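You operate a simulated robot arm through the tools that you are given. There is no shell and no other tool.

You run a simulated robot arm. Do the job below in one go: nothing can be reset, and whatever is moved stays where it is left.

Task
Clamp the blue-banded boot in the green vise and fit the blue-banded reducer and the yellow end cap.
Fine: the reducer goes in the boot, the cap in the reducer. The other end caps and fittings stay.

The check looks at the end state, three seconds after you hand in, the way a careful person would. Anything else that was tipped, shoved, dropped, spilled or broken makes it a failure. A push-on lid holds only when it is set on centred and level and pressed home; a screw cap is set on level and turned clockwise until tight.

Robot
A 7-joint arm with a two-finger parallel gripper, fixed in place. Base frame: the origin is at the foot of the arm, x ahead of it, y to its left, z up; the work surface is at about z = 880. Lengths are in mm, angles in rad, forces in N, time in s.
With the tool pointing down near the work surface it reaches from about 380 to 880 mm from the base axis. Its first joint turns from -2.897 to 2.897 rad. Payload 3.43 kg.
Tool frame: the origin (TCP) lies between the finger pads and is the grasp point; the fingertips stand 34 mm ahead of it; z points along the fingers, y is the line along which they close. The gripper opens to 128 mm. The fingers are 24 mm wide and 12 mm thick; the gripper's body (48 by 130 mm) begins 96 mm behind the TCP.
Orientation is told as [roll, pitch, yaw] about the base's x, y, z axes, in that order, counted from this pose: with the fingers straight down and closing along the base's y, the tool's x points along the base's -x, its y along +y and its z along -z.

Tools
- The arm moves only by the tool move_arm. Its argument "moves" is text: rows parted by semicolons, each of 7 numbers parted by spaces: the shift along the tool's x, y, z in mm, then the turn, a rotation vector about the tool's x, y, z in rad, then the finger opening in mm, from 0 to 128. In form: dx dy dz wx wy wz jaw; .... A call has 1 to 20 rows; each row shifts and turns the commanded pose from where the row before left it, along the tool's axes as they then stand. A row lasts 0.2 s, in which the tool goes at most 50 mm and 0.15 rad; a call with a longer step from one row to the next is refused whole, and so is a gripper value outside its range. A pose out of reach is approached as far as the arm can. The call stops where the force on the tool passes 40 N (or 10 N more than at its start, if that is more) or the arm is blocked; 0.2 s more then pass. The fingers move at their own pace (about 153 mm/s each) and stop on an object; they squeeze with about 40 N. The grip force told is the motor's: it shows also when the fingers shut on nothing. Time passes only in rows, and 0.2 s behind the last, so rows that do not move let the fingers close. The reply holds the time, the measured pose of the TCP, the force on the tool along the base axes, the opening and the grip force, in the units named above and with some noise, with the torque about the TCP (base axes, N m) and any sound that the robot's microphone picked up.
- Cameras (640 x 400 px; columns grow to the right, rows downward): "scene" is fixed at [398.1, -652.1, 1488]; the picture's right is [0.94, 0.33, 0.00], its down [0.13, -0.39, -0.91] and it looks along [-0.30, 0.86, -0.41] (base axes); focal length 347 px, centre (320, 200). "wrist" rides on the gripper at [76, -11, -160] in the tool frame; the picture's right is [0.15, 0.99, 0.00], its down [-0.88, 0.13, -0.46] and it looks along [-0.45, 0.07, 0.89] (tool axes); focal length 234 px, centre (320, 200).
- camera(camera): a new picture of that camera. The clock stands still meanwhile.
- measure_at(camera, pixels): there is no depth. For up to 12 entries [column, row, z] of the newest picture of that camera ("zoom" is the newest enlarged one), the place [x, y] in the base frame at which the ray of that pixel passes the height z, good to about 3 mm. The clock stands still meanwhile.
- close_up(camera, box): a new picture of the part [left, top, right, bottom] of that camera's present view, enlarged. The clock stands still meanwhile.
- close_job(): hands the job in; it is judged then, once.

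Open the gripper and draw the arm clear of the work before you hand the job in, unless the task says otherwise.

The tools are called after "Call:" by a JSON object that holds its "method" and its "body". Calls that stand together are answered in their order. move_arm: Moves the arm, as the interface text tells. Its arguments: {"type":"object","properties":{"moves":{"type":"string"}},"required":["moves"]} The other tools are called the same way: camera (camera) takes a picture; measure_at (camera, pixels) gives the place at which the rays of pixels pass given heights; close_up (camera, box) takes an enlarged picture of a part of a camera's view; close_job () hands the job in.

At the start:

```text
t: 0.0
tcp_pos: [152.9, 536.4, 1302.3]
tool_rot: [0.0, 0.0, 0.0]
wrist_force: [0.6, 0.1, -1.0]
ft_torque: [0.0, -0.01, -0.01]
opening: 127.9
finger_force: 0.1
```

scene: 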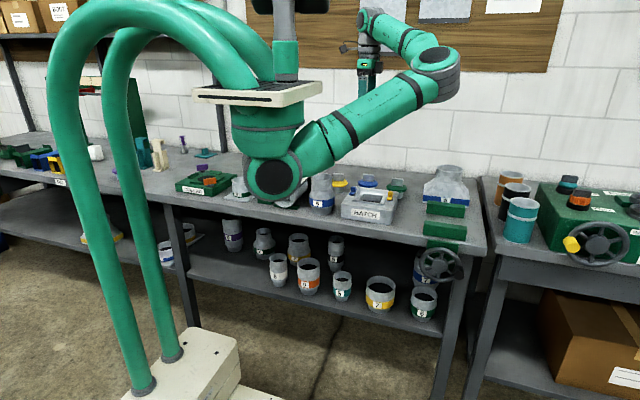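
wrist: 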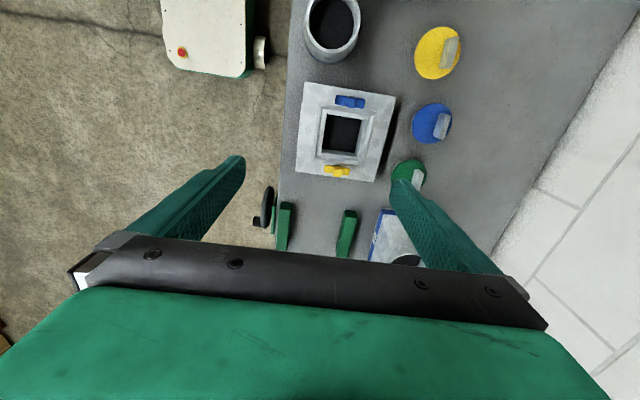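

I'll begin with close-ups of the scene view around the vise and fittings at (300-470, 150-320), plus the wrist view, to identify the parts.

Call:
{"method": "close_up", "body": {"camera": "scene", "box": [300, 140, 500, 300]}}

Call:
{"method": "close_up", "body": {"camera": "scene", "box": [130, 120, 350, 260]}}

Call:
{"method": "close_up", "body": {"camera": "wrist", "box": [240, 0, 480, 280]}}

```text
2.50 times, centred on (400, 220) of scene
```

zoom: 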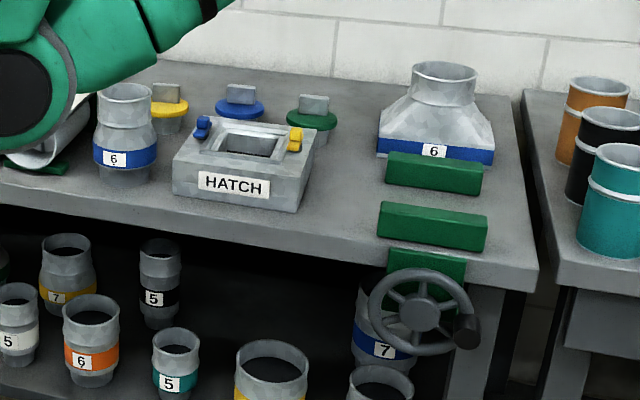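

```text
2.86 times, centred on (240, 190) of scene
```

zoom: 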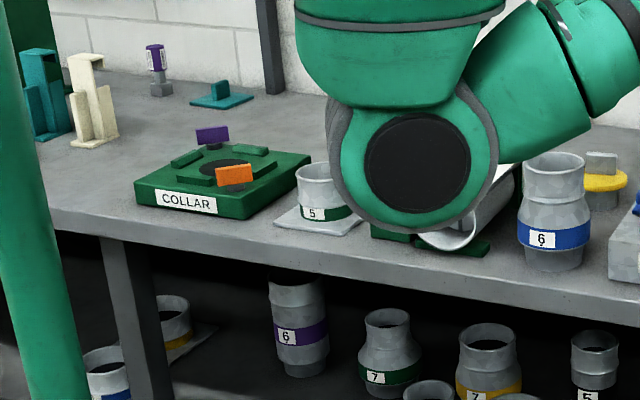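

```text
1.43 times, centred on (360, 140) of wrist
```

zoom: 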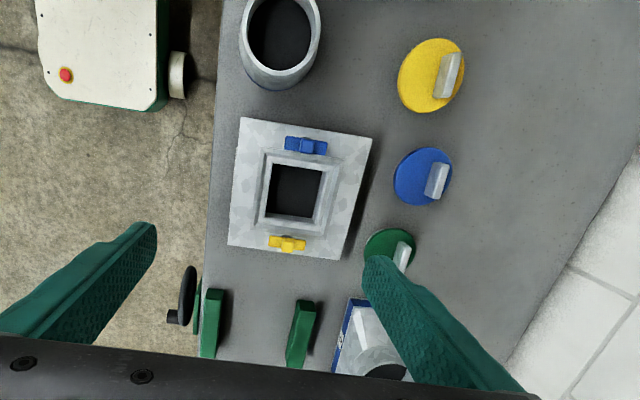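

The scene shows the vise's green jaws near (447,210)/(443,230), the handwheel at (440,265), the blue-banded boot "6" at (446,185), the reducer "6" at (322,190) and the yellow cap at (340,183). I'll measure key points at bench level.

Call:
{"method": "camera", "body": {"camera": "scene"}}

Call:
{"method": "measure_at", "body": {"camera": "scene", "pixels": [[321, 215, 880], [423, 203, 880], [465, 205, 880], [426, 218, 880], [465, 240, 880], [480, 255, 880], [300, 211, 880], [342, 218, 880], [393, 225, 880], [340, 185, 900], [368, 182, 900], [396, 188, 900]]}}

Call:
{"method": "camera", "body": {"camera": "wrist"}}

Call:
{"method": "measure_at", "body": {"camera": "wrist", "pixels": [[331, 22, 980], [438, 52, 920], [432, 123, 920], [409, 177, 920], [284, 225, 930], [347, 234, 930], [305, 85, 930], [395, 97, 930], [297, 172, 930], [374, 182, 930], [266, 205, 880], [374, 240, 890]]}}

```text
taken
```

scene: 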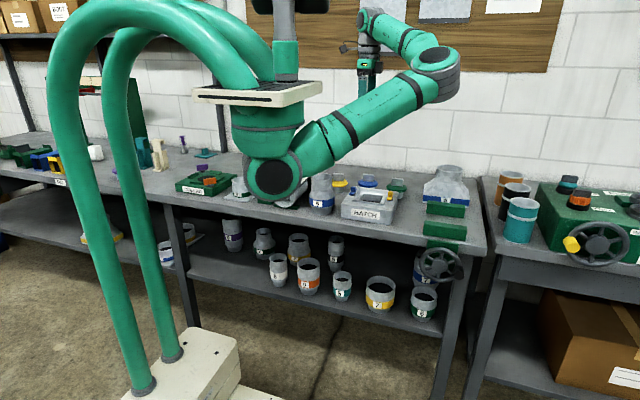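

```text
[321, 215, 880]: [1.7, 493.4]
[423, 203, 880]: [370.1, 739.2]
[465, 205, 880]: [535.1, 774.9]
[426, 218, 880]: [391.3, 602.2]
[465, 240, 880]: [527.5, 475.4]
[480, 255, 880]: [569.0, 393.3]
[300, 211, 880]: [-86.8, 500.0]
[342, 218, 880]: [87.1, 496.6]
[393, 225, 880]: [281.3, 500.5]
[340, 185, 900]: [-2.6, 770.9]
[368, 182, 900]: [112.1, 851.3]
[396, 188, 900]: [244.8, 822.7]
```

```text
taken
```

wrist: 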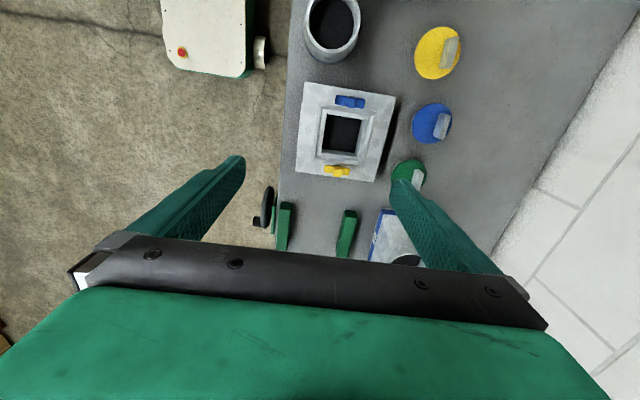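

```text
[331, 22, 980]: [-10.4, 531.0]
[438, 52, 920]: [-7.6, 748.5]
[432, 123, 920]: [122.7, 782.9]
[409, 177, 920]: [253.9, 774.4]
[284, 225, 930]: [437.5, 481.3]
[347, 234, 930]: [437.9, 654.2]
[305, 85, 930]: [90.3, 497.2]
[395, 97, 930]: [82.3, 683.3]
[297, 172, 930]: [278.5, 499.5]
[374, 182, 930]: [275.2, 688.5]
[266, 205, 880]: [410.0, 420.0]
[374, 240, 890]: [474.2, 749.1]
```

The vise jaws seem to sit at about y 480 and 654, x 440, with the boot behind at y≥740. I move the empty gripper high along base +x to look straight down over the vise and the boot.

Call:
{"method": "move_arm", "body": {"moves": "-40 0 0 0 0 0 128; -40 0 0 0 0 0 128; -40 0 0 0 0 0 128; -40 0 0 0 0 0 128; -40 0 0 0 0 0 128; -40 0 0 0 0 0 128; -40 0 0 0 0 0 128; 0 0 0 0 0 0 128; 0 0 0 0 0 0 128"}}

Call:
{"method": "camera", "body": {"camera": "wrist"}}

Call:
{"method": "camera", "body": {"camera": "scene"}}

```text
t: 2.0
tcp_pos: [432.2, 537.1, 1301.1]
tool_rot: [0.001, 0.0, 0.0]
wrist_force: [0.0, 0.1, 0.1]
ft_torque: [0.02, 0.01, -0.02]
opening: 128.1
finger_force: 0.0
```

```text
taken
```

wrist: 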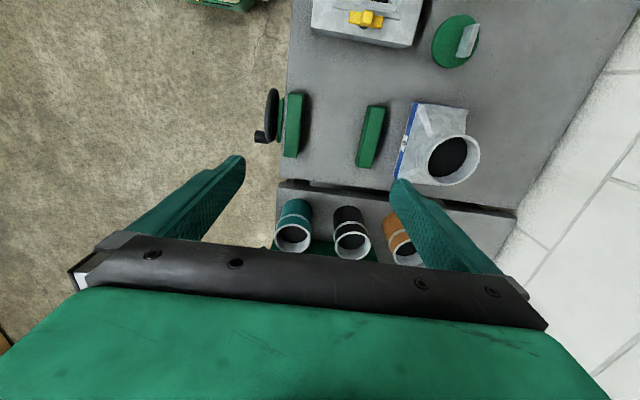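

```text
taken
```

scene: 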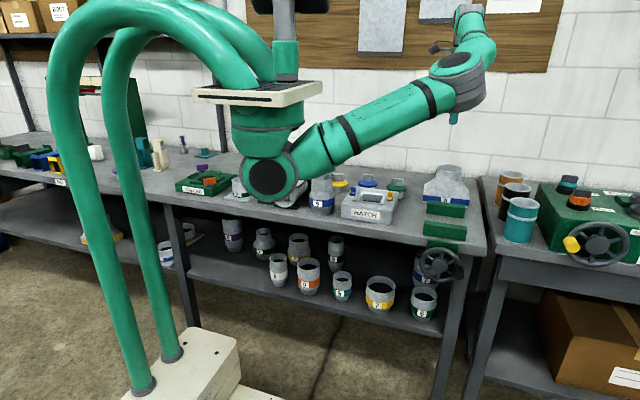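

The vise is at (290,125)/(370,135) and the boot at (437,145) in the wrist view. I zoom in and measure these.

Call:
{"method": "close_up", "body": {"camera": "wrist", "box": [240, 60, 500, 222]}}

Call:
{"method": "close_up", "body": {"camera": "scene", "box": [390, 150, 500, 290]}}

```text
2.46 times, centred on (370, 141) of wrist
```

zoom: 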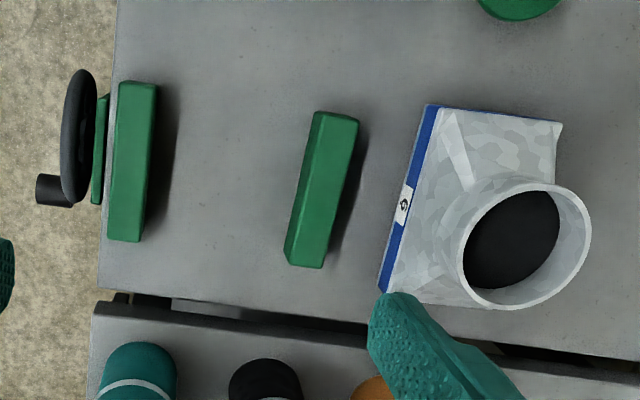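

```text
2.86 times, centred on (445, 220) of scene
```

zoom: 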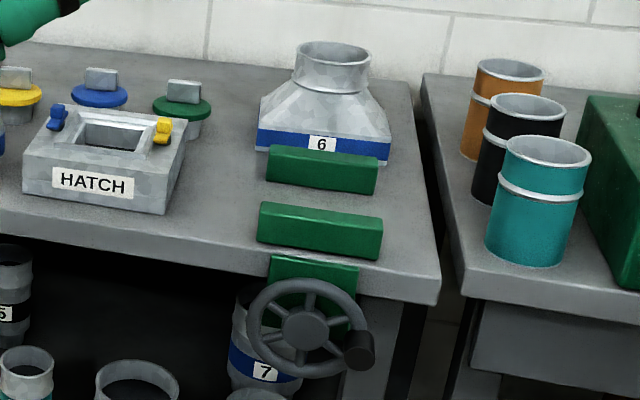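

I measure jaw and boot corners at different heights in the wrist view, so I can cross-check with the scene view.

Call:
{"method": "close_up", "body": {"camera": "wrist", "box": [240, 60, 500, 222]}}

Call:
{"method": "measure_at", "body": {"camera": "zoom", "pixels": [[120, 82, 930], [157, 86, 930], [140, 241, 930], [320, 111, 930], [358, 120, 930], [322, 266, 930], [286, 262, 930], [426, 105, 910], [383, 292, 910], [560, 122, 910], [475, 260, 1000], [590, 225, 1000]]}}

Call:
{"method": "measure_at", "body": {"camera": "zoom", "pixels": [[120, 82, 960], [157, 86, 960], [140, 241, 960], [320, 111, 960], [358, 120, 960], [322, 266, 960], [286, 262, 960], [426, 105, 900], [383, 292, 900], [560, 122, 900], [475, 260, 1050], [590, 225, 1050]]}}

Call:
{"method": "measure_at", "body": {"camera": "scene", "pixels": [[424.7, 220.7, 930], [467, 226.3, 930], [427.5, 200.8, 930], [465.3, 205, 930], [424.7, 220.7, 960], [467, 226.3, 960], [427.5, 200.8, 960], [465.3, 205, 960]]}}

```text
2.46 times, centred on (370, 141) of wrist
```

zoom: 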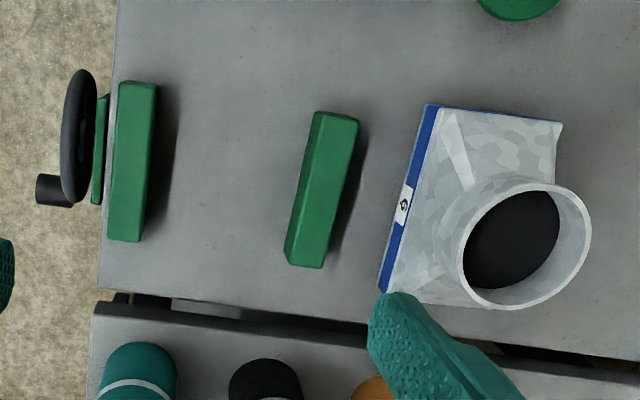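

```text
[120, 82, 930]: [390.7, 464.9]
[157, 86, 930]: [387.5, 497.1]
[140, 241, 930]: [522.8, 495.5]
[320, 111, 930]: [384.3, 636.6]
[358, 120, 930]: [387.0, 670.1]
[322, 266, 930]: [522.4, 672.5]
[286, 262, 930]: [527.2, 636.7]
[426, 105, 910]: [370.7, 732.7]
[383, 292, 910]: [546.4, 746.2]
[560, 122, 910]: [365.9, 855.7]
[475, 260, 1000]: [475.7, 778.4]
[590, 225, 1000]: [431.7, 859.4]
```

```text
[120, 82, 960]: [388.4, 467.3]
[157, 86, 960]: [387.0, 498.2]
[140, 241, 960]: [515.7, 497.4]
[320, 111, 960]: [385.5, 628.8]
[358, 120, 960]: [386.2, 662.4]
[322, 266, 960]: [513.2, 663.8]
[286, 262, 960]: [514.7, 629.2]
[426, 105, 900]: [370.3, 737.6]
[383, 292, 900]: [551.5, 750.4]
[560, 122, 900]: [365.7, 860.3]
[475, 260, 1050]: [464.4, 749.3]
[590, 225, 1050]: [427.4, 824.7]
```

```text
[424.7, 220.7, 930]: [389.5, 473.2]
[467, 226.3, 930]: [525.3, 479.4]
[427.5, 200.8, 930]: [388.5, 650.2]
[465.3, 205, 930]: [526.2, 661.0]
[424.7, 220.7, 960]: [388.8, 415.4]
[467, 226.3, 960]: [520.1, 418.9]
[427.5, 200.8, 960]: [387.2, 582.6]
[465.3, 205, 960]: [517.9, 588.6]
```

The jaw tops are at about z 920, spanning x 389–524, with faces at y≈497 and y≈639, which leaves a gap of about 142 mm. The boot is behind them, near x 370–548, y 740–857. I turn the tool to face radially outward and shift towards +y to see the boot from a better angle.

Call:
{"method": "move_arm", "body": {"moves": "30 40 0 0 0 0 128; 0 40 0 0 0 0 128; 0 20 0 0 0 0 128; 0 0 0 0 0 -0.15 128; 0 0 0 0 0 -0.15 128; 0 0 0 0 0 -0.15 128; 0 0 0 0 0 -0.15 128; 0 0 0 0 0 -0.15 128; 0 0 0 0 0 -0.15 128; 0 0 0 0 0 -0.15 128; 0 0 0 0 0 0 128; 0 0 0 0 0 0 128"}}

Call:
{"method": "camera", "body": {"camera": "wrist"}}

Call:
{"method": "close_up", "body": {"camera": "wrist", "box": [200, 60, 460, 222]}}

```text
t: 4.6
tcp_pos: [403.4, 635.8, 1301.3]
tool_rot: [0.001, 0.0, 1.052]
wrist_force: [0.5, -1.1, -0.1]
ft_torque: [0.02, -0.02, 0.03]
opening: 127.9
finger_force: 0.1
```

```text
taken
```

wrist: 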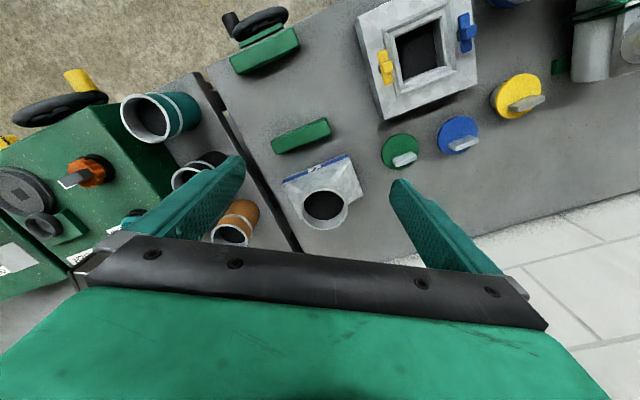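

```text
2.46 times, centred on (330, 141) of wrist
```

zoom: 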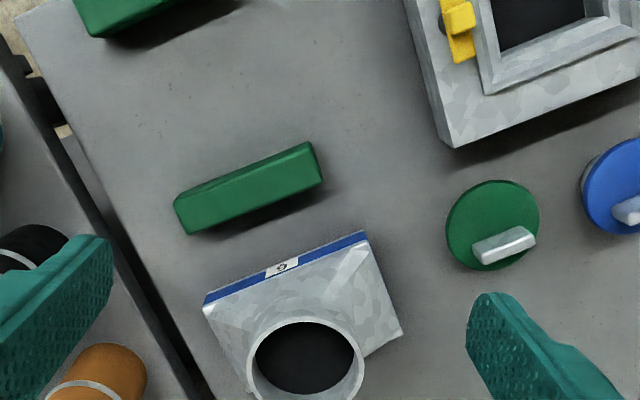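

The collar rim is centred near zoom (306,360). I measure the rim, the base corners and the scene rim at a few heights to triangulate.

Call:
{"method": "measure_at", "body": {"camera": "zoom", "pixels": [[306, 360, 980], [306, 360, 1000], [306, 360, 1020], [306, 360, 1040], [249, 362, 1010], [363, 362, 1010], [306, 318, 1010], [204, 300, 910], [369, 238, 910], [401, 335, 890], [320, 180, 920], [178, 205, 920]]}}

Call:
{"method": "close_up", "body": {"camera": "scene", "box": [400, 150, 490, 206]}}

Call:
{"method": "measure_at", "body": {"camera": "scene", "pixels": [[449.5, 168.6, 980], [449.5, 168.6, 1000], [449.5, 168.6, 1020], [449.5, 168.6, 1040], [436.3, 168.6, 1010], [463.1, 168.6, 1010]]}}

```text
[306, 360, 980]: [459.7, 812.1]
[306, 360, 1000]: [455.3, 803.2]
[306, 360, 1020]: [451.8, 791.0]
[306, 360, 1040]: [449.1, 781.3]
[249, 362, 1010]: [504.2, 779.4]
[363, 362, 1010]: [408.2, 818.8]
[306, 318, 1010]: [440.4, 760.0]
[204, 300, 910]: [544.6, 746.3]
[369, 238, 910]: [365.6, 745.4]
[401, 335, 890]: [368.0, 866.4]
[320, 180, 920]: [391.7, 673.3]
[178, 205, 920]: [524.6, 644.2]
```

```text
7.11 times, centred on (445, 178) of scene
```

zoom: 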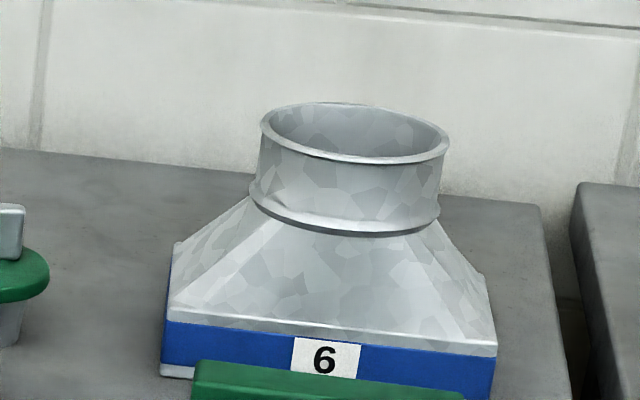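

```text
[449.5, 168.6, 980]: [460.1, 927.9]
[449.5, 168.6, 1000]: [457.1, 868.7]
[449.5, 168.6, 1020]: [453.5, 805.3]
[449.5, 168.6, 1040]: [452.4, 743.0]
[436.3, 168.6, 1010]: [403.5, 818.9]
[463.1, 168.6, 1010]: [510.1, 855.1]
```

Triangulating gives the collar rim at z≈1025, centre ≈(451,790), about 103 mm across. The boot base is about 178 × 118 mm. The radius is near 910, so I tilt the tool outward by 0.3 rad and approach to well above the collar.

Call:
{"method": "move_arm", "body": {"moves": "0 0 0 0 -0.15 0 128; 0 0 0 0 -0.15 0 128; -13.6 5 32.8 0 0 0 128; -13.6 5 32.8 0 0 0 128; -13.6 5 32.8 0 0 0 128; -13.6 5 32.8 0 0 0 128; -13.6 5 32.8 0 0 0 128; -13.6 5 32.8 0 0 0 128; -13.6 5 32.8 0 0 0 128; 0 0 0 0 0 0 128; 0 0 0 0 0 0 128"}}

Call:
{"method": "camera", "body": {"camera": "wrist"}}

Call:
{"method": "camera", "body": {"camera": "scene"}}

```text
t: 7.0
tcp_pos: [453.7, 792.6, 1112.7]
tool_rot: [0.001, -0.301, 1.051]
wrist_force: [0.0, -0.3, 0.5]
ft_torque: [0.01, 0.01, 0.05]
opening: 128.1
finger_force: 0.1
```

```text
taken
```

wrist: 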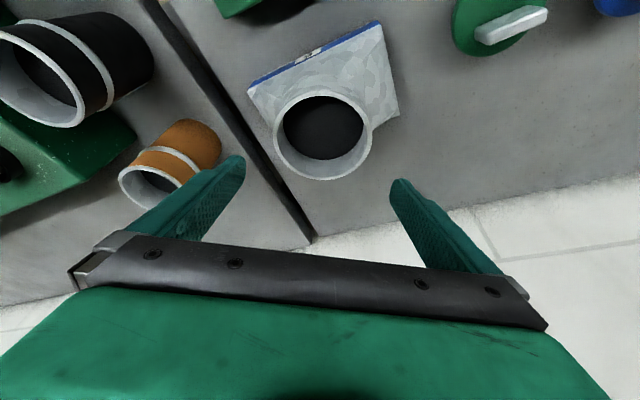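

```text
taken
```

scene: 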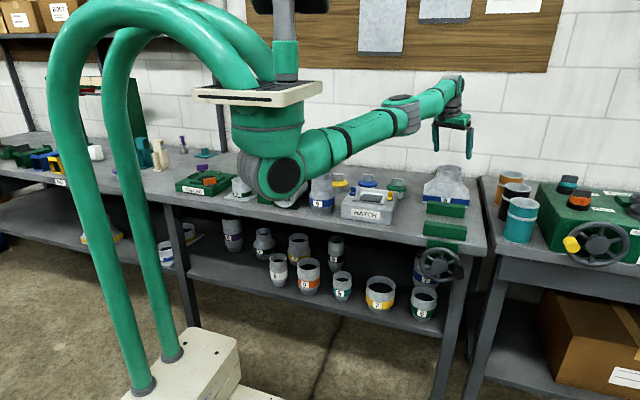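

The arm reached the tilted pose above the collar. The rim's outline spans roughly (272,138)–(371,138), (320,88)–(325,181); I measure it at z 1025 together with the base corners.

Call:
{"method": "close_up", "body": {"camera": "wrist", "box": [220, 10, 430, 210]}}

Call:
{"method": "measure_at", "body": {"camera": "wrist", "pixels": [[272, 138, 1025], [371, 138, 1025], [320, 88, 1025], [325, 181, 1025], [322, 136, 1025], [248, 92, 910], [376, 22, 910], [399, 113, 885], [248, 92, 905], [376, 22, 905], [385, 50, 910]]}}

```text
2.00 times, centred on (325, 110) of wrist
```

zoom: 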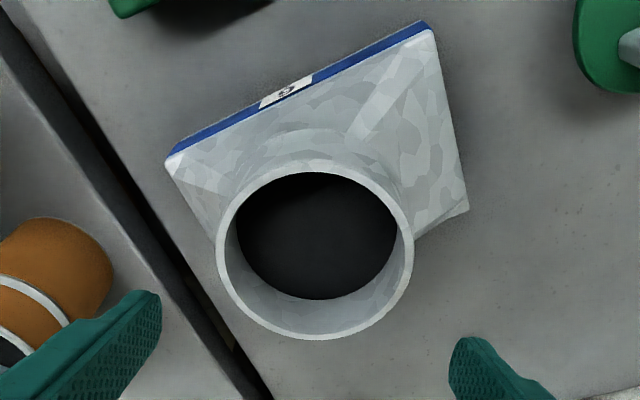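

```text
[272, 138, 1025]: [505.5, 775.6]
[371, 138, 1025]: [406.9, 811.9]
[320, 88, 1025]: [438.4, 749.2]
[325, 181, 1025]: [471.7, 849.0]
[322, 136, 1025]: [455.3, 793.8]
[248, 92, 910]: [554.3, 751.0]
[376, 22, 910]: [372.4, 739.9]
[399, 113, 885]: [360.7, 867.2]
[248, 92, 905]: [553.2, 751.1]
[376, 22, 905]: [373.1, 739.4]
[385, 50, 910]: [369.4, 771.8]
```

The rim measures about 105 mm across, centred near (455,795), and the TCP is at (454,793), already aligned. I lower 102 mm vertically, with the fingers open on both sides of the collar.

Call:
{"method": "move_arm", "body": {"moves": "5.5 0 19.7 0 0 0 128; 5.5 0 19.7 0 0 0 128; 6 0 19.5 0 0 0 128; 6 0 19.5 0 0 0 128; 6 0 19.5 0 0 0 128; 0 0 0 0 0 0 128"}}

Call:
{"method": "camera", "body": {"camera": "wrist"}}

Call:
{"method": "close_up", "body": {"camera": "scene", "box": [390, 90, 510, 210]}}

```text
t: 8.4
tcp_pos: [452.5, 793.2, 1009.1]
tool_rot: [0.001, -0.3, 1.051]
wrist_force: [0.2, -0.3, 0.3]
ft_torque: [0.04, 0.02, 0.01]
opening: 128.1
finger_force: 0.0
```

```text
taken
```

wrist: 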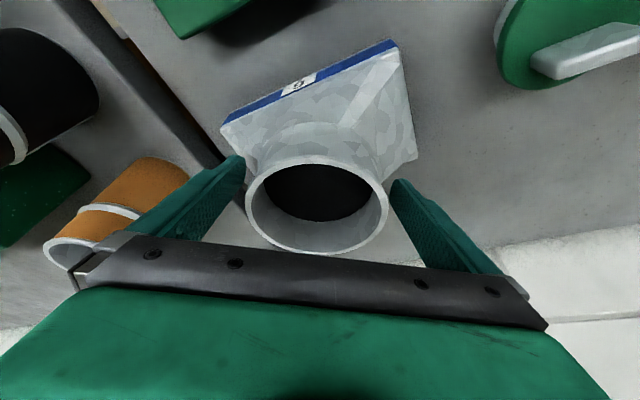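

```text
3.33 times, centred on (450, 150) of scene
```

zoom: 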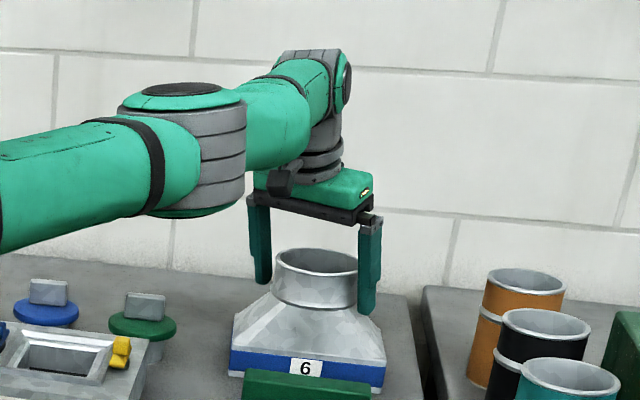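

The fingers straddle the collar (rim spans columns 246–389, fingers at 240 and 395). I close the fingers on the collar.

Call:
{"method": "move_arm", "body": {"moves": "0 0 0 0 0 0 110; 0 0 0 0 0 0 95; 0 0 0 0 0 0 80; 0 0 0 0 0 0 80"}}

Call:
{"method": "camera", "body": {"camera": "wrist"}}

```text
t: 9.4
tcp_pos: [453.4, 792.9, 1011.7]
tool_rot: [0.0, -0.305, 1.051]
wrist_force: [0.9, 1.6, 33.3]
ft_torque: [-1.16, -0.5, -0.41]
opening: 99.8
finger_force: 40.0
```

```text
taken
```

wrist: 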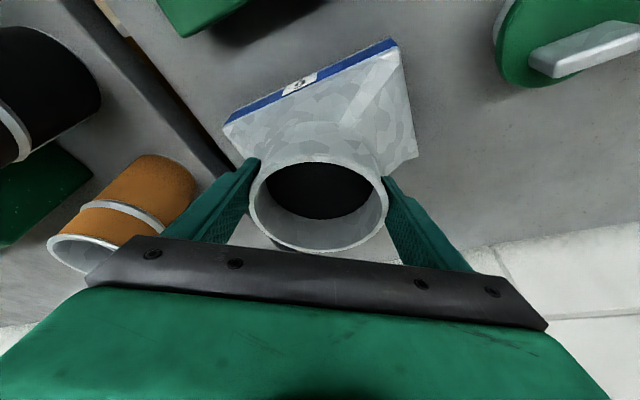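

The grip holds at 99.8 mm, but an upward force of 33 N suggests the fingertips are wedged on the boot's shoulder. I open slightly, raise 8 mm, and close again.

Call:
{"method": "move_arm", "body": {"moves": "0 0 0 0 0 0 116; 0 0 0 0 0 0 116; -2.4 0 -7.6 0 0 0 116; 0 0 0 0 0 0 105; 0 0 0 0 0 0 85; 0 0 0 0 0 0 80; 0 0 0 0 0 0 80"}}

Call:
{"method": "camera", "body": {"camera": "wrist"}}

```text
t: 11.0
tcp_pos: [453.5, 793.5, 1015.4]
tool_rot: [-0.001, -0.301, 1.052]
wrist_force: [0.1, -0.1, 0.3]
ft_torque: [-0.01, 0.02, 0.02]
opening: 99.7
finger_force: 40.2
```

```text
taken
```

wrist: 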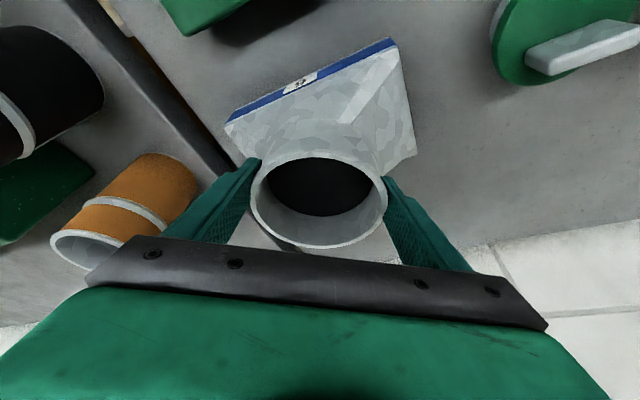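

The force is now zero with a firm 40 N grip at 99.7 mm. I lift the boot 80 mm straight up.

Call:
{"method": "move_arm", "body": {"moves": "-3 0 -9.6 0 0 0 80; -5.9 0 -19.1 0 0 0 80; -5.9 0 -19.1 0 0 0 80; -5.9 0 -19.1 0 0 0 80; -3 0 -9.6 0 0 0 80; 0 0 0 0 0 0 80; 0 0 0 0 0 0 80"}}

Call:
{"method": "camera", "body": {"camera": "wrist"}}

Call:
{"method": "close_up", "body": {"camera": "scene", "box": [390, 90, 510, 210]}}

```text
t: 12.6
tcp_pos: [452.5, 792.6, 1096.9]
tool_rot: [-0.001, -0.301, 1.052]
wrist_force: [-0.7, 0.2, -3.0]
ft_torque: [-0.03, 0.01, 0.0]
opening: 99.6
finger_force: 39.8
```

```text
taken
```

wrist: 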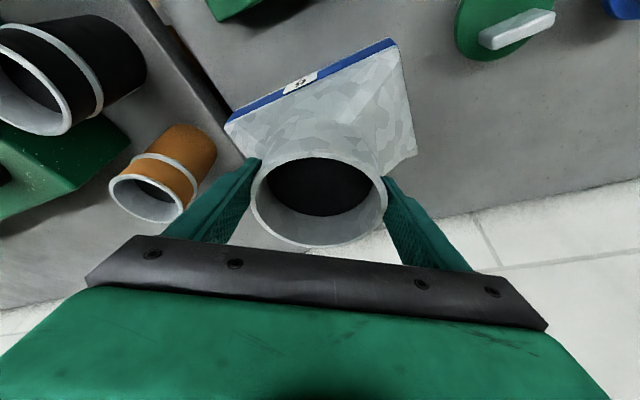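

```text
3.33 times, centred on (450, 150) of scene
```

zoom: 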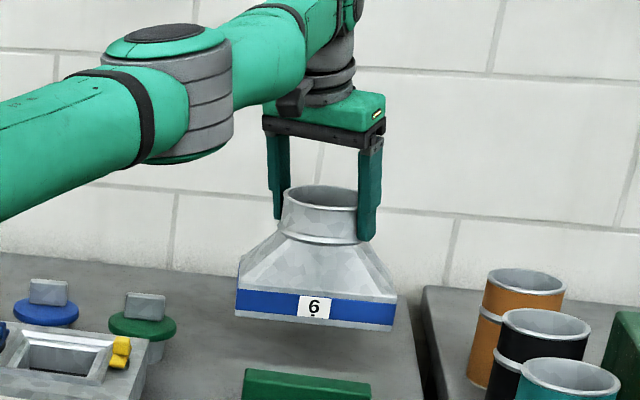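

The boot hangs level, weighing about 3 N. I take a close-up to measure its base depth now that it's in a known position relative to the tool.

Call:
{"method": "close_up", "body": {"camera": "wrist", "box": [210, 20, 430, 180]}}

Call:
{"method": "measure_at", "body": {"camera": "wrist", "pixels": [[396, 40, 990], [226, 124, 990], [416, 155, 962], [416, 155, 990], [396, 40, 962], [226, 124, 962]]}}

```text
2.50 times, centred on (320, 100) of wrist
```

zoom: 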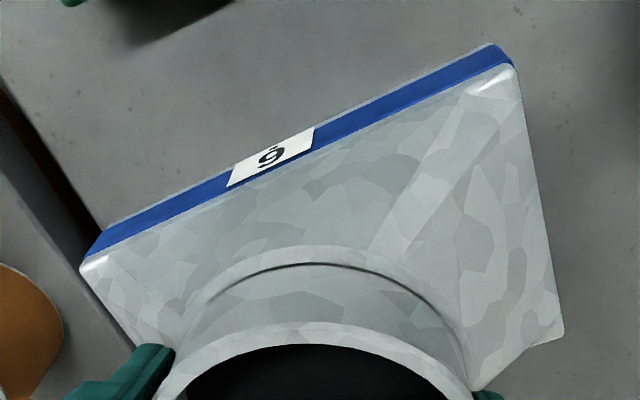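

```text
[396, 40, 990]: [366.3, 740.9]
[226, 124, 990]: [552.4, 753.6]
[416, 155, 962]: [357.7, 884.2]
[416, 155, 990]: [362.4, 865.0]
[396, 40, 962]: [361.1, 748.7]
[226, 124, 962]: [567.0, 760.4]
```

I refine the base corner pixels from the zoom: top front corners (514,62) and (80,268), top back corner (563,330), bottom front corners (488,44) and (102,228).

Call:
{"method": "measure_at", "body": {"camera": "zoom", "pixels": [[514, 64, 995], [80, 268, 995], [563, 330, 995], [514, 64, 1000], [80, 268, 1000], [563, 330, 1000], [488, 44, 962], [104, 228, 962], [563, 338, 962]]}}

Call:
{"method": "close_up", "body": {"camera": "scene", "box": [420, 130, 480, 200]}}

```text
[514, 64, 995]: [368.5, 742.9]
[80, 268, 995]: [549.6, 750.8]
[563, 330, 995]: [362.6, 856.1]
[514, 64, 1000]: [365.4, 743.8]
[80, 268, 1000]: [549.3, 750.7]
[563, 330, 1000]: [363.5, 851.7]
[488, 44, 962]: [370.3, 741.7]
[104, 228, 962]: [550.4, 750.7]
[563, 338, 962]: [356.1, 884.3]
```

```text
5.71 times, centred on (450, 165) of scene
```

zoom: 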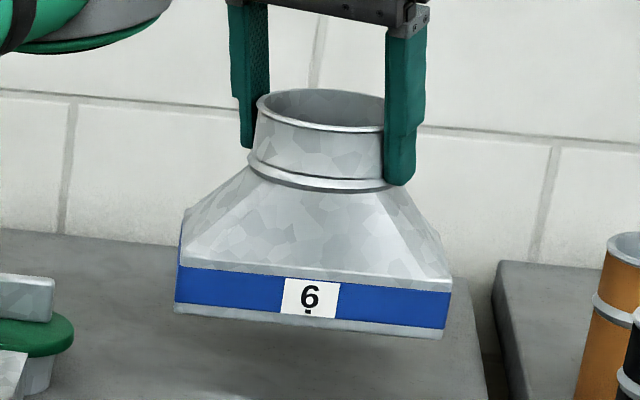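

The boot base is about 180 × 110 mm, yawed about +0.045 rad. I correct that yaw and carry the boot toward −y to above the vise gap (TCP y≈567), keeping its height.

Call:
{"method": "move_arm", "body": {"moves": "0 0 0 0.0133 0 0.043 80; 15 -10 -4.6 0 0 0 80; 30.4 -20.1 -9.4 0 0 0 80; 30.4 -20.1 -9.4 0 0 0 80; 30.4 -20.1 -9.4 0 0 0 80; 30.4 -20.1 -9.4 0 0 0 80; 30.4 -20.1 -9.4 0 0 0 80; 15 -10 -4.6 0 0 0 80; 0 0 0 0 0 0 80; 0 0 0 0 0 0 80"}}

Call:
{"method": "camera", "body": {"camera": "wrist"}}

Call:
{"method": "close_up", "body": {"camera": "scene", "box": [390, 130, 510, 290]}}

```text
t: 14.8
tcp_pos: [450.9, 569.2, 1095.4]
tool_rot: [0.0, -0.3, 1.005]
wrist_force: [0.3, -1.3, -3.5]
ft_torque: [-0.03, -0.01, -0.01]
opening: 99.7
finger_force: 39.4
```

```text
taken
```

wrist: 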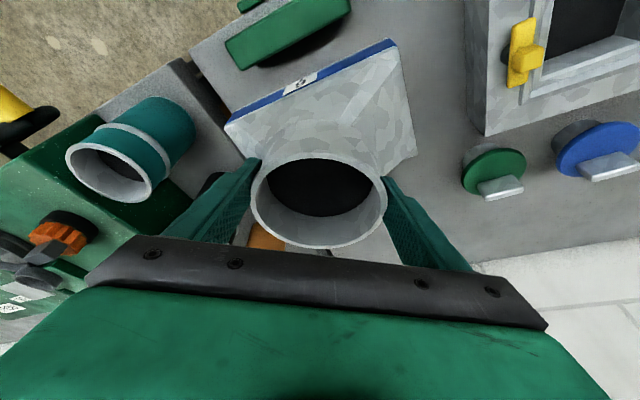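

```text
2.50 times, centred on (450, 210) of scene
```

zoom: 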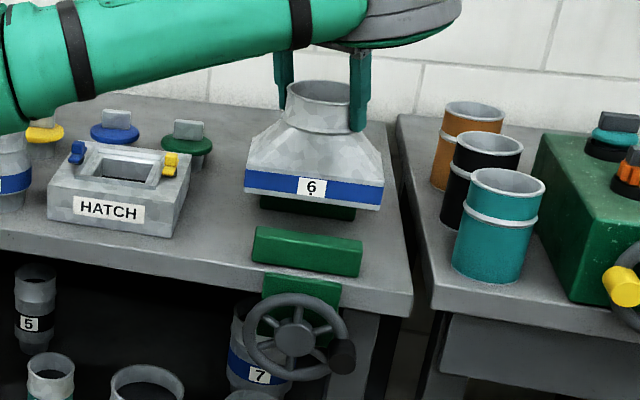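

The boot hangs over the vise gap, parallel with the jaws. I measure the boot's front bottom corners and the jaw edges in this scene view before lowering.

Call:
{"method": "close_up", "body": {"camera": "scene", "box": [410, 160, 490, 260]}}

Call:
{"method": "close_up", "body": {"camera": "wrist", "box": [200, 0, 430, 170]}}

```text
4.00 times, centred on (450, 210) of scene
```

zoom: 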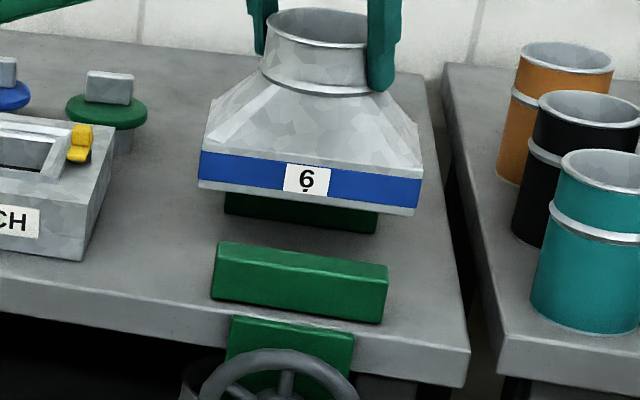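

```text
2.35 times, centred on (315, 85) of wrist
```

zoom: 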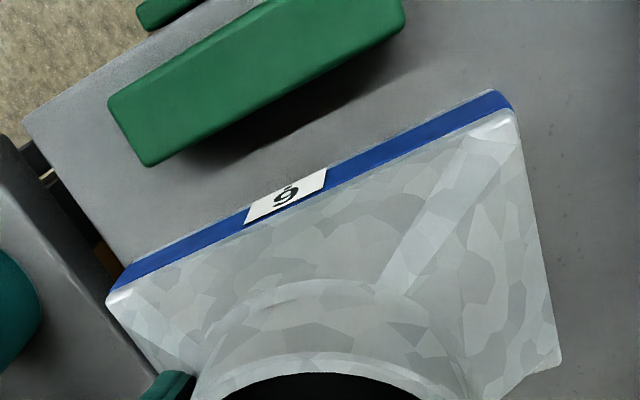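

I measure the front jaw's inner top corners at z 920 and the boot's bottom front corners at z 960.

Call:
{"method": "measure_at", "body": {"camera": "zoom", "pixels": [[149, 164, 918], [404, 28, 918], [110, 98, 918], [490, 91, 960], [122, 272, 960], [515, 112, 995], [108, 302, 995], [560, 360, 995]]}}

Call:
{"method": "measure_at", "body": {"camera": "scene", "pixels": [[419.5, 206.7, 960], [473.7, 213.5, 960], [424, 220.5, 918], [467, 226.3, 918], [463.7, 218, 880], [426.5, 213, 880]]}}

```text
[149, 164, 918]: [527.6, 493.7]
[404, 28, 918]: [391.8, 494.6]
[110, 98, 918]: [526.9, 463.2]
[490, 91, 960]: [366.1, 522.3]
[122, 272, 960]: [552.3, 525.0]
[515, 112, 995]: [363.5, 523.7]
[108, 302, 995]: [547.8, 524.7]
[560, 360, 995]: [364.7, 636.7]
```

```text
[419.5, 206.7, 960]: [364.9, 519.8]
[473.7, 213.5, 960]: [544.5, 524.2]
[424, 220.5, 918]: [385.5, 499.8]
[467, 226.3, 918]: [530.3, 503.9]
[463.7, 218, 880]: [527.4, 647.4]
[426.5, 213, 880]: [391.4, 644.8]
```

The boot spans y≈523–635 while the jaw faces are at about 497 and 640–645, so I shift 6 mm toward −y for clearance on both sides. Then I lower it between the jaws, slowing near the bench.

Call:
{"method": "move_arm", "body": {"moves": "4.9 -3.2 -1.5 0 0 0 80; 0 0 0 0 0 0 80; 4.7 0 15.3 0 0 0 80; 4.7 0 15.3 0 0 0 80; 3.5 0 11.5 0 0 0 80; 3.5 0 11.5 0 0 0 80; 2.4 0 7.6 0 0 0 80; 1.8 0 5.7 0 0 0 80; 1.2 0 3.8 0 0 0 80; 0 0 0 0 0 0 80"}}

Call:
{"method": "camera", "body": {"camera": "wrist"}}

Call:
{"method": "close_up", "body": {"camera": "scene", "box": [410, 160, 490, 260]}}

```text
t: 17.0
tcp_pos: [451.8, 562.0, 1021.6]
tool_rot: [-0.001, -0.3, 1.006]
wrist_force: [-1.1, 0.4, -3.9]
ft_torque: [-0.04, 0.02, -0.06]
opening: 99.4
finger_force: 40.2
```

```text
taken
```

wrist: 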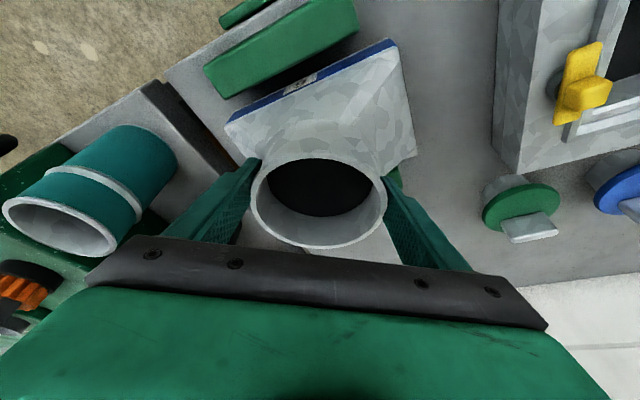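

```text
4.00 times, centred on (450, 210) of scene
```

zoom: 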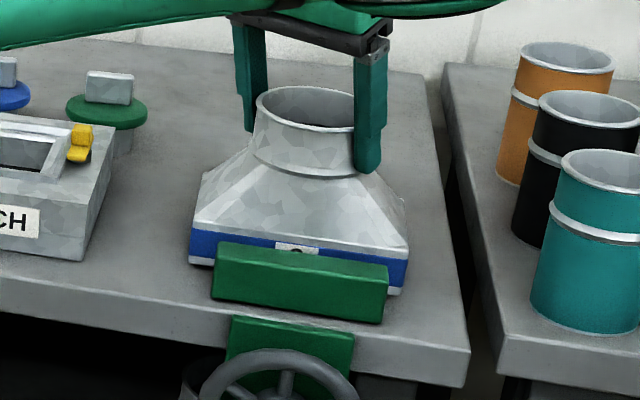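

The boot is between the jaws with about 6 mm left to the bench. I lower in 1.5 mm steps and watch the force.

Call:
{"method": "move_arm", "body": {"moves": "0.44 0 1.43 0 0 0 80; 0.44 0 1.43 0 0 0 80; 0.44 0 1.43 0 0 0 80; 0.3 0 0.95 0 0 0 80; 0 0 0 0 0 0 80"}}

```text
t: 18.2
tcp_pos: [451.4, 561.3, 1015.7]
tool_rot: [0.0, -0.301, 1.005]
wrist_force: [-0.4, -1.6, 2.1]
ft_torque: [-0.57, -0.49, -0.21]
opening: 99.3
finger_force: 40.0
```

The force shifted from −3.9 to +2.1 N, so the boot is resting on the bench. I open the fingers and withdraw straight up.

Call:
{"method": "move_arm", "body": {"moves": "0 0 0 0 0 0 110; 0 0 0 0 0 0 126; 0 0 0 0 0 0 126; -3 0 -9.6 0 0 0 126; -5.9 0 -19.1 0 0 0 126; -5.9 0 -19.1 0 0 0 126; -5.9 0 -19.1 0 0 0 126; -5.9 0 -19.1 0 0 0 126; -11.8 0 -38.2 0 0 0 126; -11.8 0 -38.2 0 0 0 126; -11.8 0 -38.2 0 0 0 126; 0 0 0 0 0 0 126"}}

Call:
{"method": "camera", "body": {"camera": "wrist"}}

Call:
{"method": "close_up", "body": {"camera": "scene", "box": [390, 150, 500, 300]}}

```text
t: 20.8
tcp_pos: [450.3, 561.0, 1226.8]
tool_rot: [0.0, -0.302, 1.004]
wrist_force: [-1.1, 0.3, -0.6]
ft_torque: [-0.03, 0.0, 0.01]
opening: 126.1
finger_force: 0.1
```

```text
taken
```

wrist: 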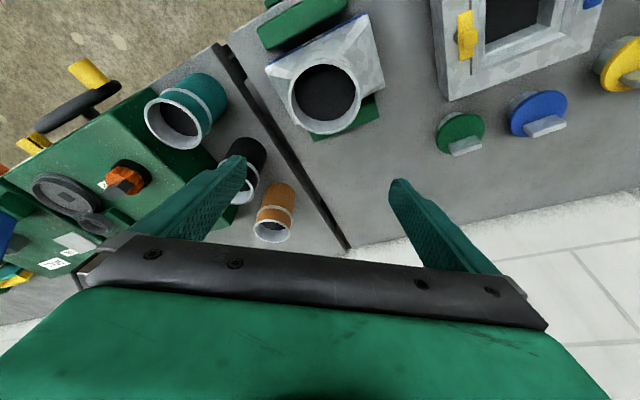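

```text
2.67 times, centred on (445, 225) of scene
```

zoom: 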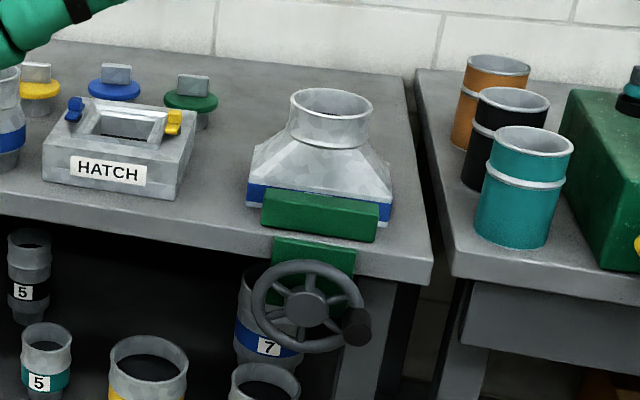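

The boot stands between the jaws. Next I need the handwheel at scene (440,265), so I yaw the tool to face +y and back off to about (450,260,1227) so the wrist camera sees the wheel from the front and above.

Call:
{"method": "move_arm", "body": {"moves": "0 0 0 -0.0418 0 -0.1352 126; 0 0 0 -0.0418 0 -0.1352 126; 0 0 0 -0.0418 0 -0.1352 126; 0 0 0 -0.0418 0 -0.1352 126; 40.9 0 -12.7 0 0 0 126; 40.9 0 -12.7 0 0 0 126; 40.9 0 -12.7 0 0 0 126; 40.9 0 -12.7 0 0 0 126; 40.9 0 -12.7 0 0 0 126; 40.9 0 -12.7 0 0 0 126; 40.9 0 -12.7 0 0 0 126; 0 0 0 0 0 0 126; 0 0 0 0 0 0 126"}}

Call:
{"method": "camera", "body": {"camera": "wrist"}}

Call:
{"method": "camera", "body": {"camera": "scene"}}

```text
t: 23.6
tcp_pos: [450.9, 259.5, 1227.9]
tool_rot: [0.0, -0.301, 1.572]
wrist_force: [-1.0, -0.3, 0.0]
ft_torque: [0.01, 0.01, 0.01]
opening: 126.1
finger_force: 0.0
```

```text
taken
```

wrist: 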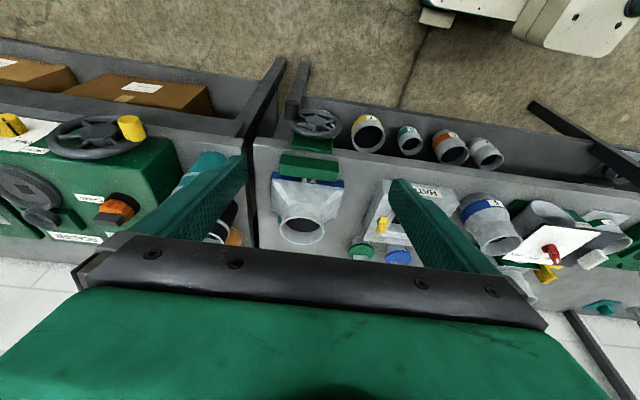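

```text
taken
```

scene: 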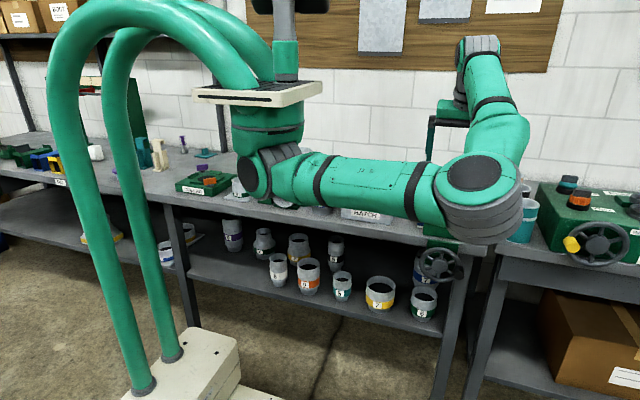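

The wheel shows in the wrist view near (317,122). I zoom in on it.

Call:
{"method": "close_up", "body": {"camera": "wrist", "box": [260, 80, 380, 250]}}

Call:
{"method": "close_up", "body": {"camera": "wrist", "box": [275, 85, 355, 140]}}

Call:
{"method": "close_up", "body": {"camera": "scene", "box": [400, 230, 480, 290]}}

```text
2.35 times, centred on (320, 165) of wrist
```

zoom: 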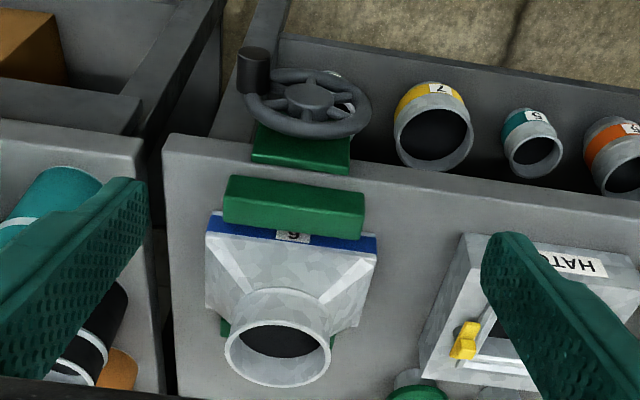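

```text
7.27 times, centred on (315, 112) of wrist
```

zoom: 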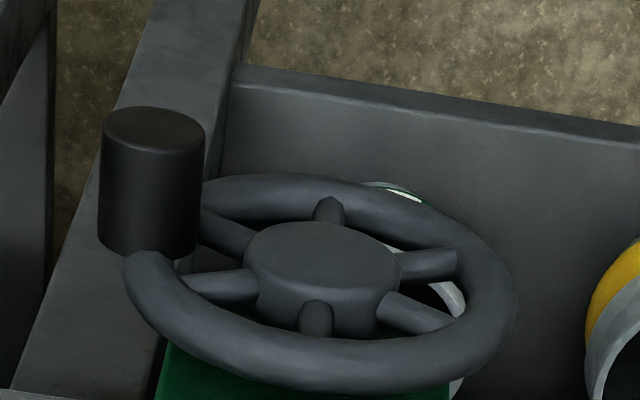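

```text
6.67 times, centred on (440, 260) of scene
```

zoom: 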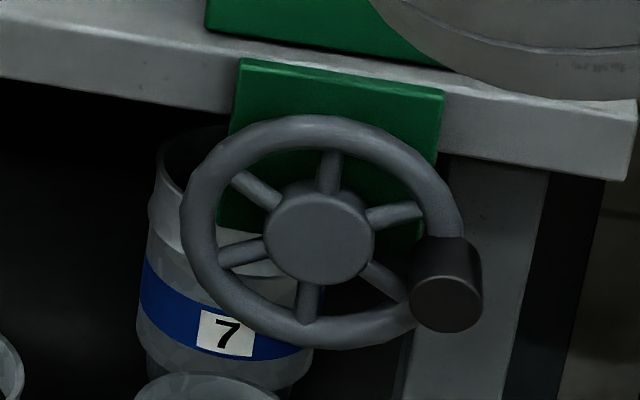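

I triangulate the wheel's rim centre (wrist zoom (319,285), scene (440.2,264.8)) and the knob tip (wrist zoom (153,128), scene zoom (446,303)).

Call:
{"method": "camera", "body": {"camera": "wrist"}}

Call:
{"method": "measure_at", "body": {"camera": "wrist", "pixels": [[314.9, 123.7, 800], [314.9, 123.7, 820], [314.9, 123.7, 840], [314.9, 123.7, 860], [292, 102.1, 800], [292, 102.1, 820], [292, 102.1, 840], [291.6, 118, 800], [291.6, 118, 820], [291.6, 118, 840]]}}

Call:
{"method": "measure_at", "body": {"camera": "scene", "pixels": [[440.2, 264.8, 800], [440.2, 264.8, 820], [440.2, 264.8, 840], [440.2, 264.8, 860], [458.9, 275.4, 800], [458.9, 275.4, 820], [458.9, 275.4, 840]]}}

```text
taken
```

wrist: 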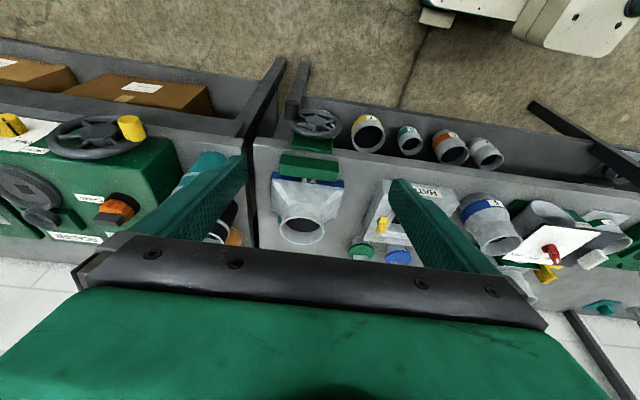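

```text
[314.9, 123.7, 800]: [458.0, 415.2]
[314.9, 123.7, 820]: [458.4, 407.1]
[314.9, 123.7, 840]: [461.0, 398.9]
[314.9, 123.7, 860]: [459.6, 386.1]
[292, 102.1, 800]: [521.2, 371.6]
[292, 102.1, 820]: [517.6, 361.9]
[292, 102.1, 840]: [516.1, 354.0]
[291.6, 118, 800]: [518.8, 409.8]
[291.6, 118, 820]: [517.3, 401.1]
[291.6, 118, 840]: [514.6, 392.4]
```

```text
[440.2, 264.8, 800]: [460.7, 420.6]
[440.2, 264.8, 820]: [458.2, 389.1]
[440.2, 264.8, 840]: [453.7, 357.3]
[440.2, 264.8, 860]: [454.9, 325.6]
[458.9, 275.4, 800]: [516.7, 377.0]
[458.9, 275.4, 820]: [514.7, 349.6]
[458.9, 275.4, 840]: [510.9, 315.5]
```

Triangulation puts the wheel centre at about (459, 413, 805) with six spokes, an outer radius of about 69 mm, and the knob at 3 o'clock protruding to y≈369. I'd like to point the tool along +y and turn the wheel with the fingers through opposite spoke gaps. First I descend in free space in front of the bench and start tilting to see if that pose is reachable.

Call:
{"method": "move_arm", "body": {"moves": "11.8 0 38.2 0 0 0 100; 11.8 0 38.2 0 0 0 80; 11.8 0 38.2 0 0 0 80; 11.8 0 38.2 0 0 0 80; 11.8 0 38.2 0 0 0 80; 0 0 0 0 -0.15 0 80; 0 0 0 0 -0.15 0 80; 0 0 0 0 -0.15 0 80; 0 0 0 0 -0.15 0 80; 0 0 0 0 0 0 80; 0 0 0 0 0 0 80"}}

Call:
{"method": "camera", "body": {"camera": "scene"}}

Call:
{"method": "camera", "body": {"camera": "wrist"}}

```text
t: 26.0
tcp_pos: [448.6, 260.2, 1099.3]
tool_rot: [-0.055, -0.349, 1.582]
wrist_force: [-0.6, 0.0, -0.3]
ft_torque: [-0.02, -0.03, -0.03]
opening: 79.9
finger_force: 0.0
out of reach, approached as far as the arm can: row 4, 5, 6, 7, 8, 9
```

```text
taken
```

scene: 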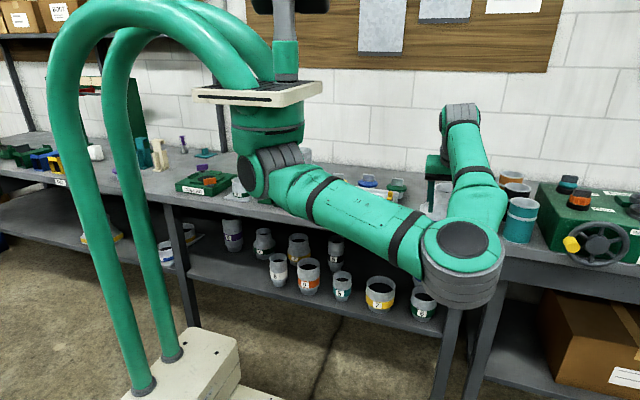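

```text
taken
```

wrist: 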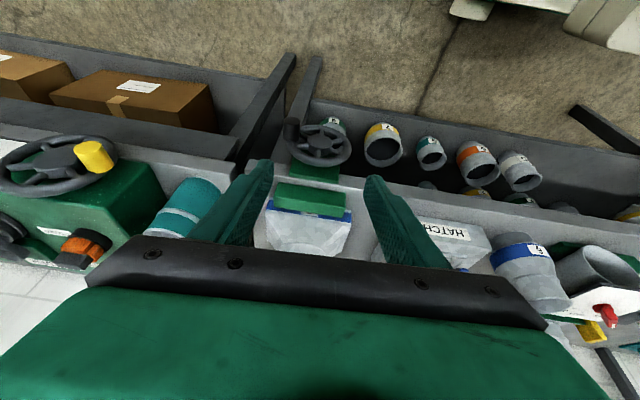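

The arm could not follow below z≈1100 in the tilted pose. I send one resting row to see whether the commanded pose is still the unreachable one.

Call:
{"method": "move_arm", "body": {"moves": "0 0 0 0 0 0 80"}}

```text
t: 26.4
tcp_pos: [449.2, 260.9, 1097.6]
tool_rot: [-0.056, -0.35, 1.581]
wrist_force: [1.2, 1.0, 0.6]
ft_torque: [0.01, 0.01, 0.03]
opening: 80.1
finger_force: 0.1
```

The commanded pose is now the actual one. I take out the tilt and small roll, then try a plain tool-down approach in front of the bench at about (518, 310, 1000).

Call:
{"method": "move_arm", "body": {"moves": "0 0 0 -0.056 0 0 80; 0 0 0 0 0.12 0 80; 0 0 0 0 0.12 0 80; 0 0 0 0 0.11 0 80; -16 -23 0 0 0 0 80; -16 -23 0 0 0 0 80; -16 -23 0 0 0 0 80; 0 0 25 0 0 0 80; 0 0 25 0 0 0 80; 0 0 25 0 0 0 80; 0 0 25 0 0 0 80; 0 0 0 0 0 0 80"}}

Call:
{"method": "camera", "body": {"camera": "wrist"}}

Call:
{"method": "camera", "body": {"camera": "scene"}}

```text
t: 29.0
tcp_pos: [490.3, 281.1, 1050.9]
tool_rot: [-0.055, 0.001, 1.556]
wrist_force: [0.0, 0.0, 0.4]
ft_torque: [0.01, 0.01, -0.01]
opening: 80.2
finger_force: 0.0
out of reach, approached as far as the arm can: row 1, 6, 7, 8, 9, 10, 11
```

```text
taken
```

wrist: 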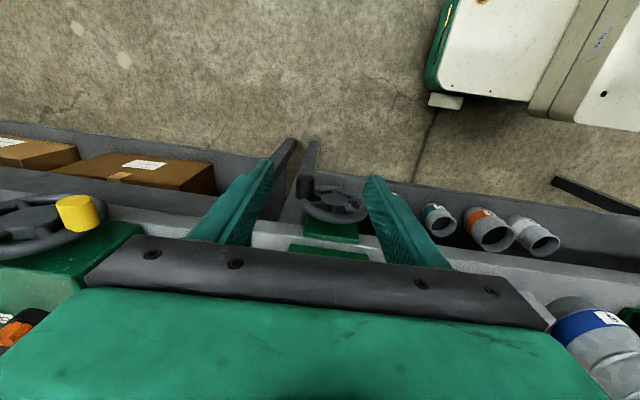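

```text
taken
```

scene: 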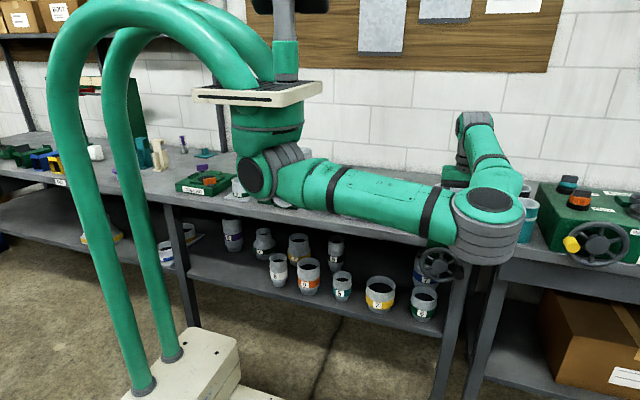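

The same limit shows up, so a joint is near its stop when the yaw is far from the radial direction. I turn the yaw back towards radial (≈0.65) to let the arm relax and see whether the roll error clears.

Call:
{"method": "move_arm", "body": {"moves": "0 0 0 0 0 0.15 80; 0 0 0 0 0 0.15 80; 0 0 0 0 0 0.15 80; 0 0 0 0 0 0.15 80; 0 0 0 0 0 0.15 80; 0 0 0 0 0 0.15 80; 0 0 0 -0.055 0 0 80; 0 0 0 0 0 0 80"}}

Call:
{"method": "camera", "body": {"camera": "scene"}}

```text
t: 30.8
tcp_pos: [491.9, 282.5, 1049.2]
tool_rot: [0.024, -0.043, 0.665]
wrist_force: [-0.4, -0.1, -0.4]
ft_torque: [-0.02, -0.03, 0.0]
opening: 80.1
finger_force: 0.1
```

```text
taken
```

scene: 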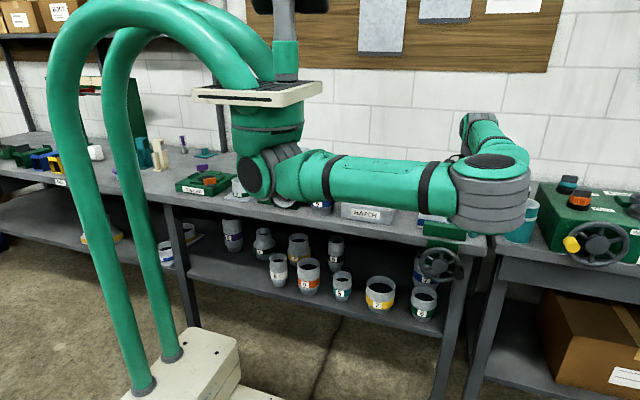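

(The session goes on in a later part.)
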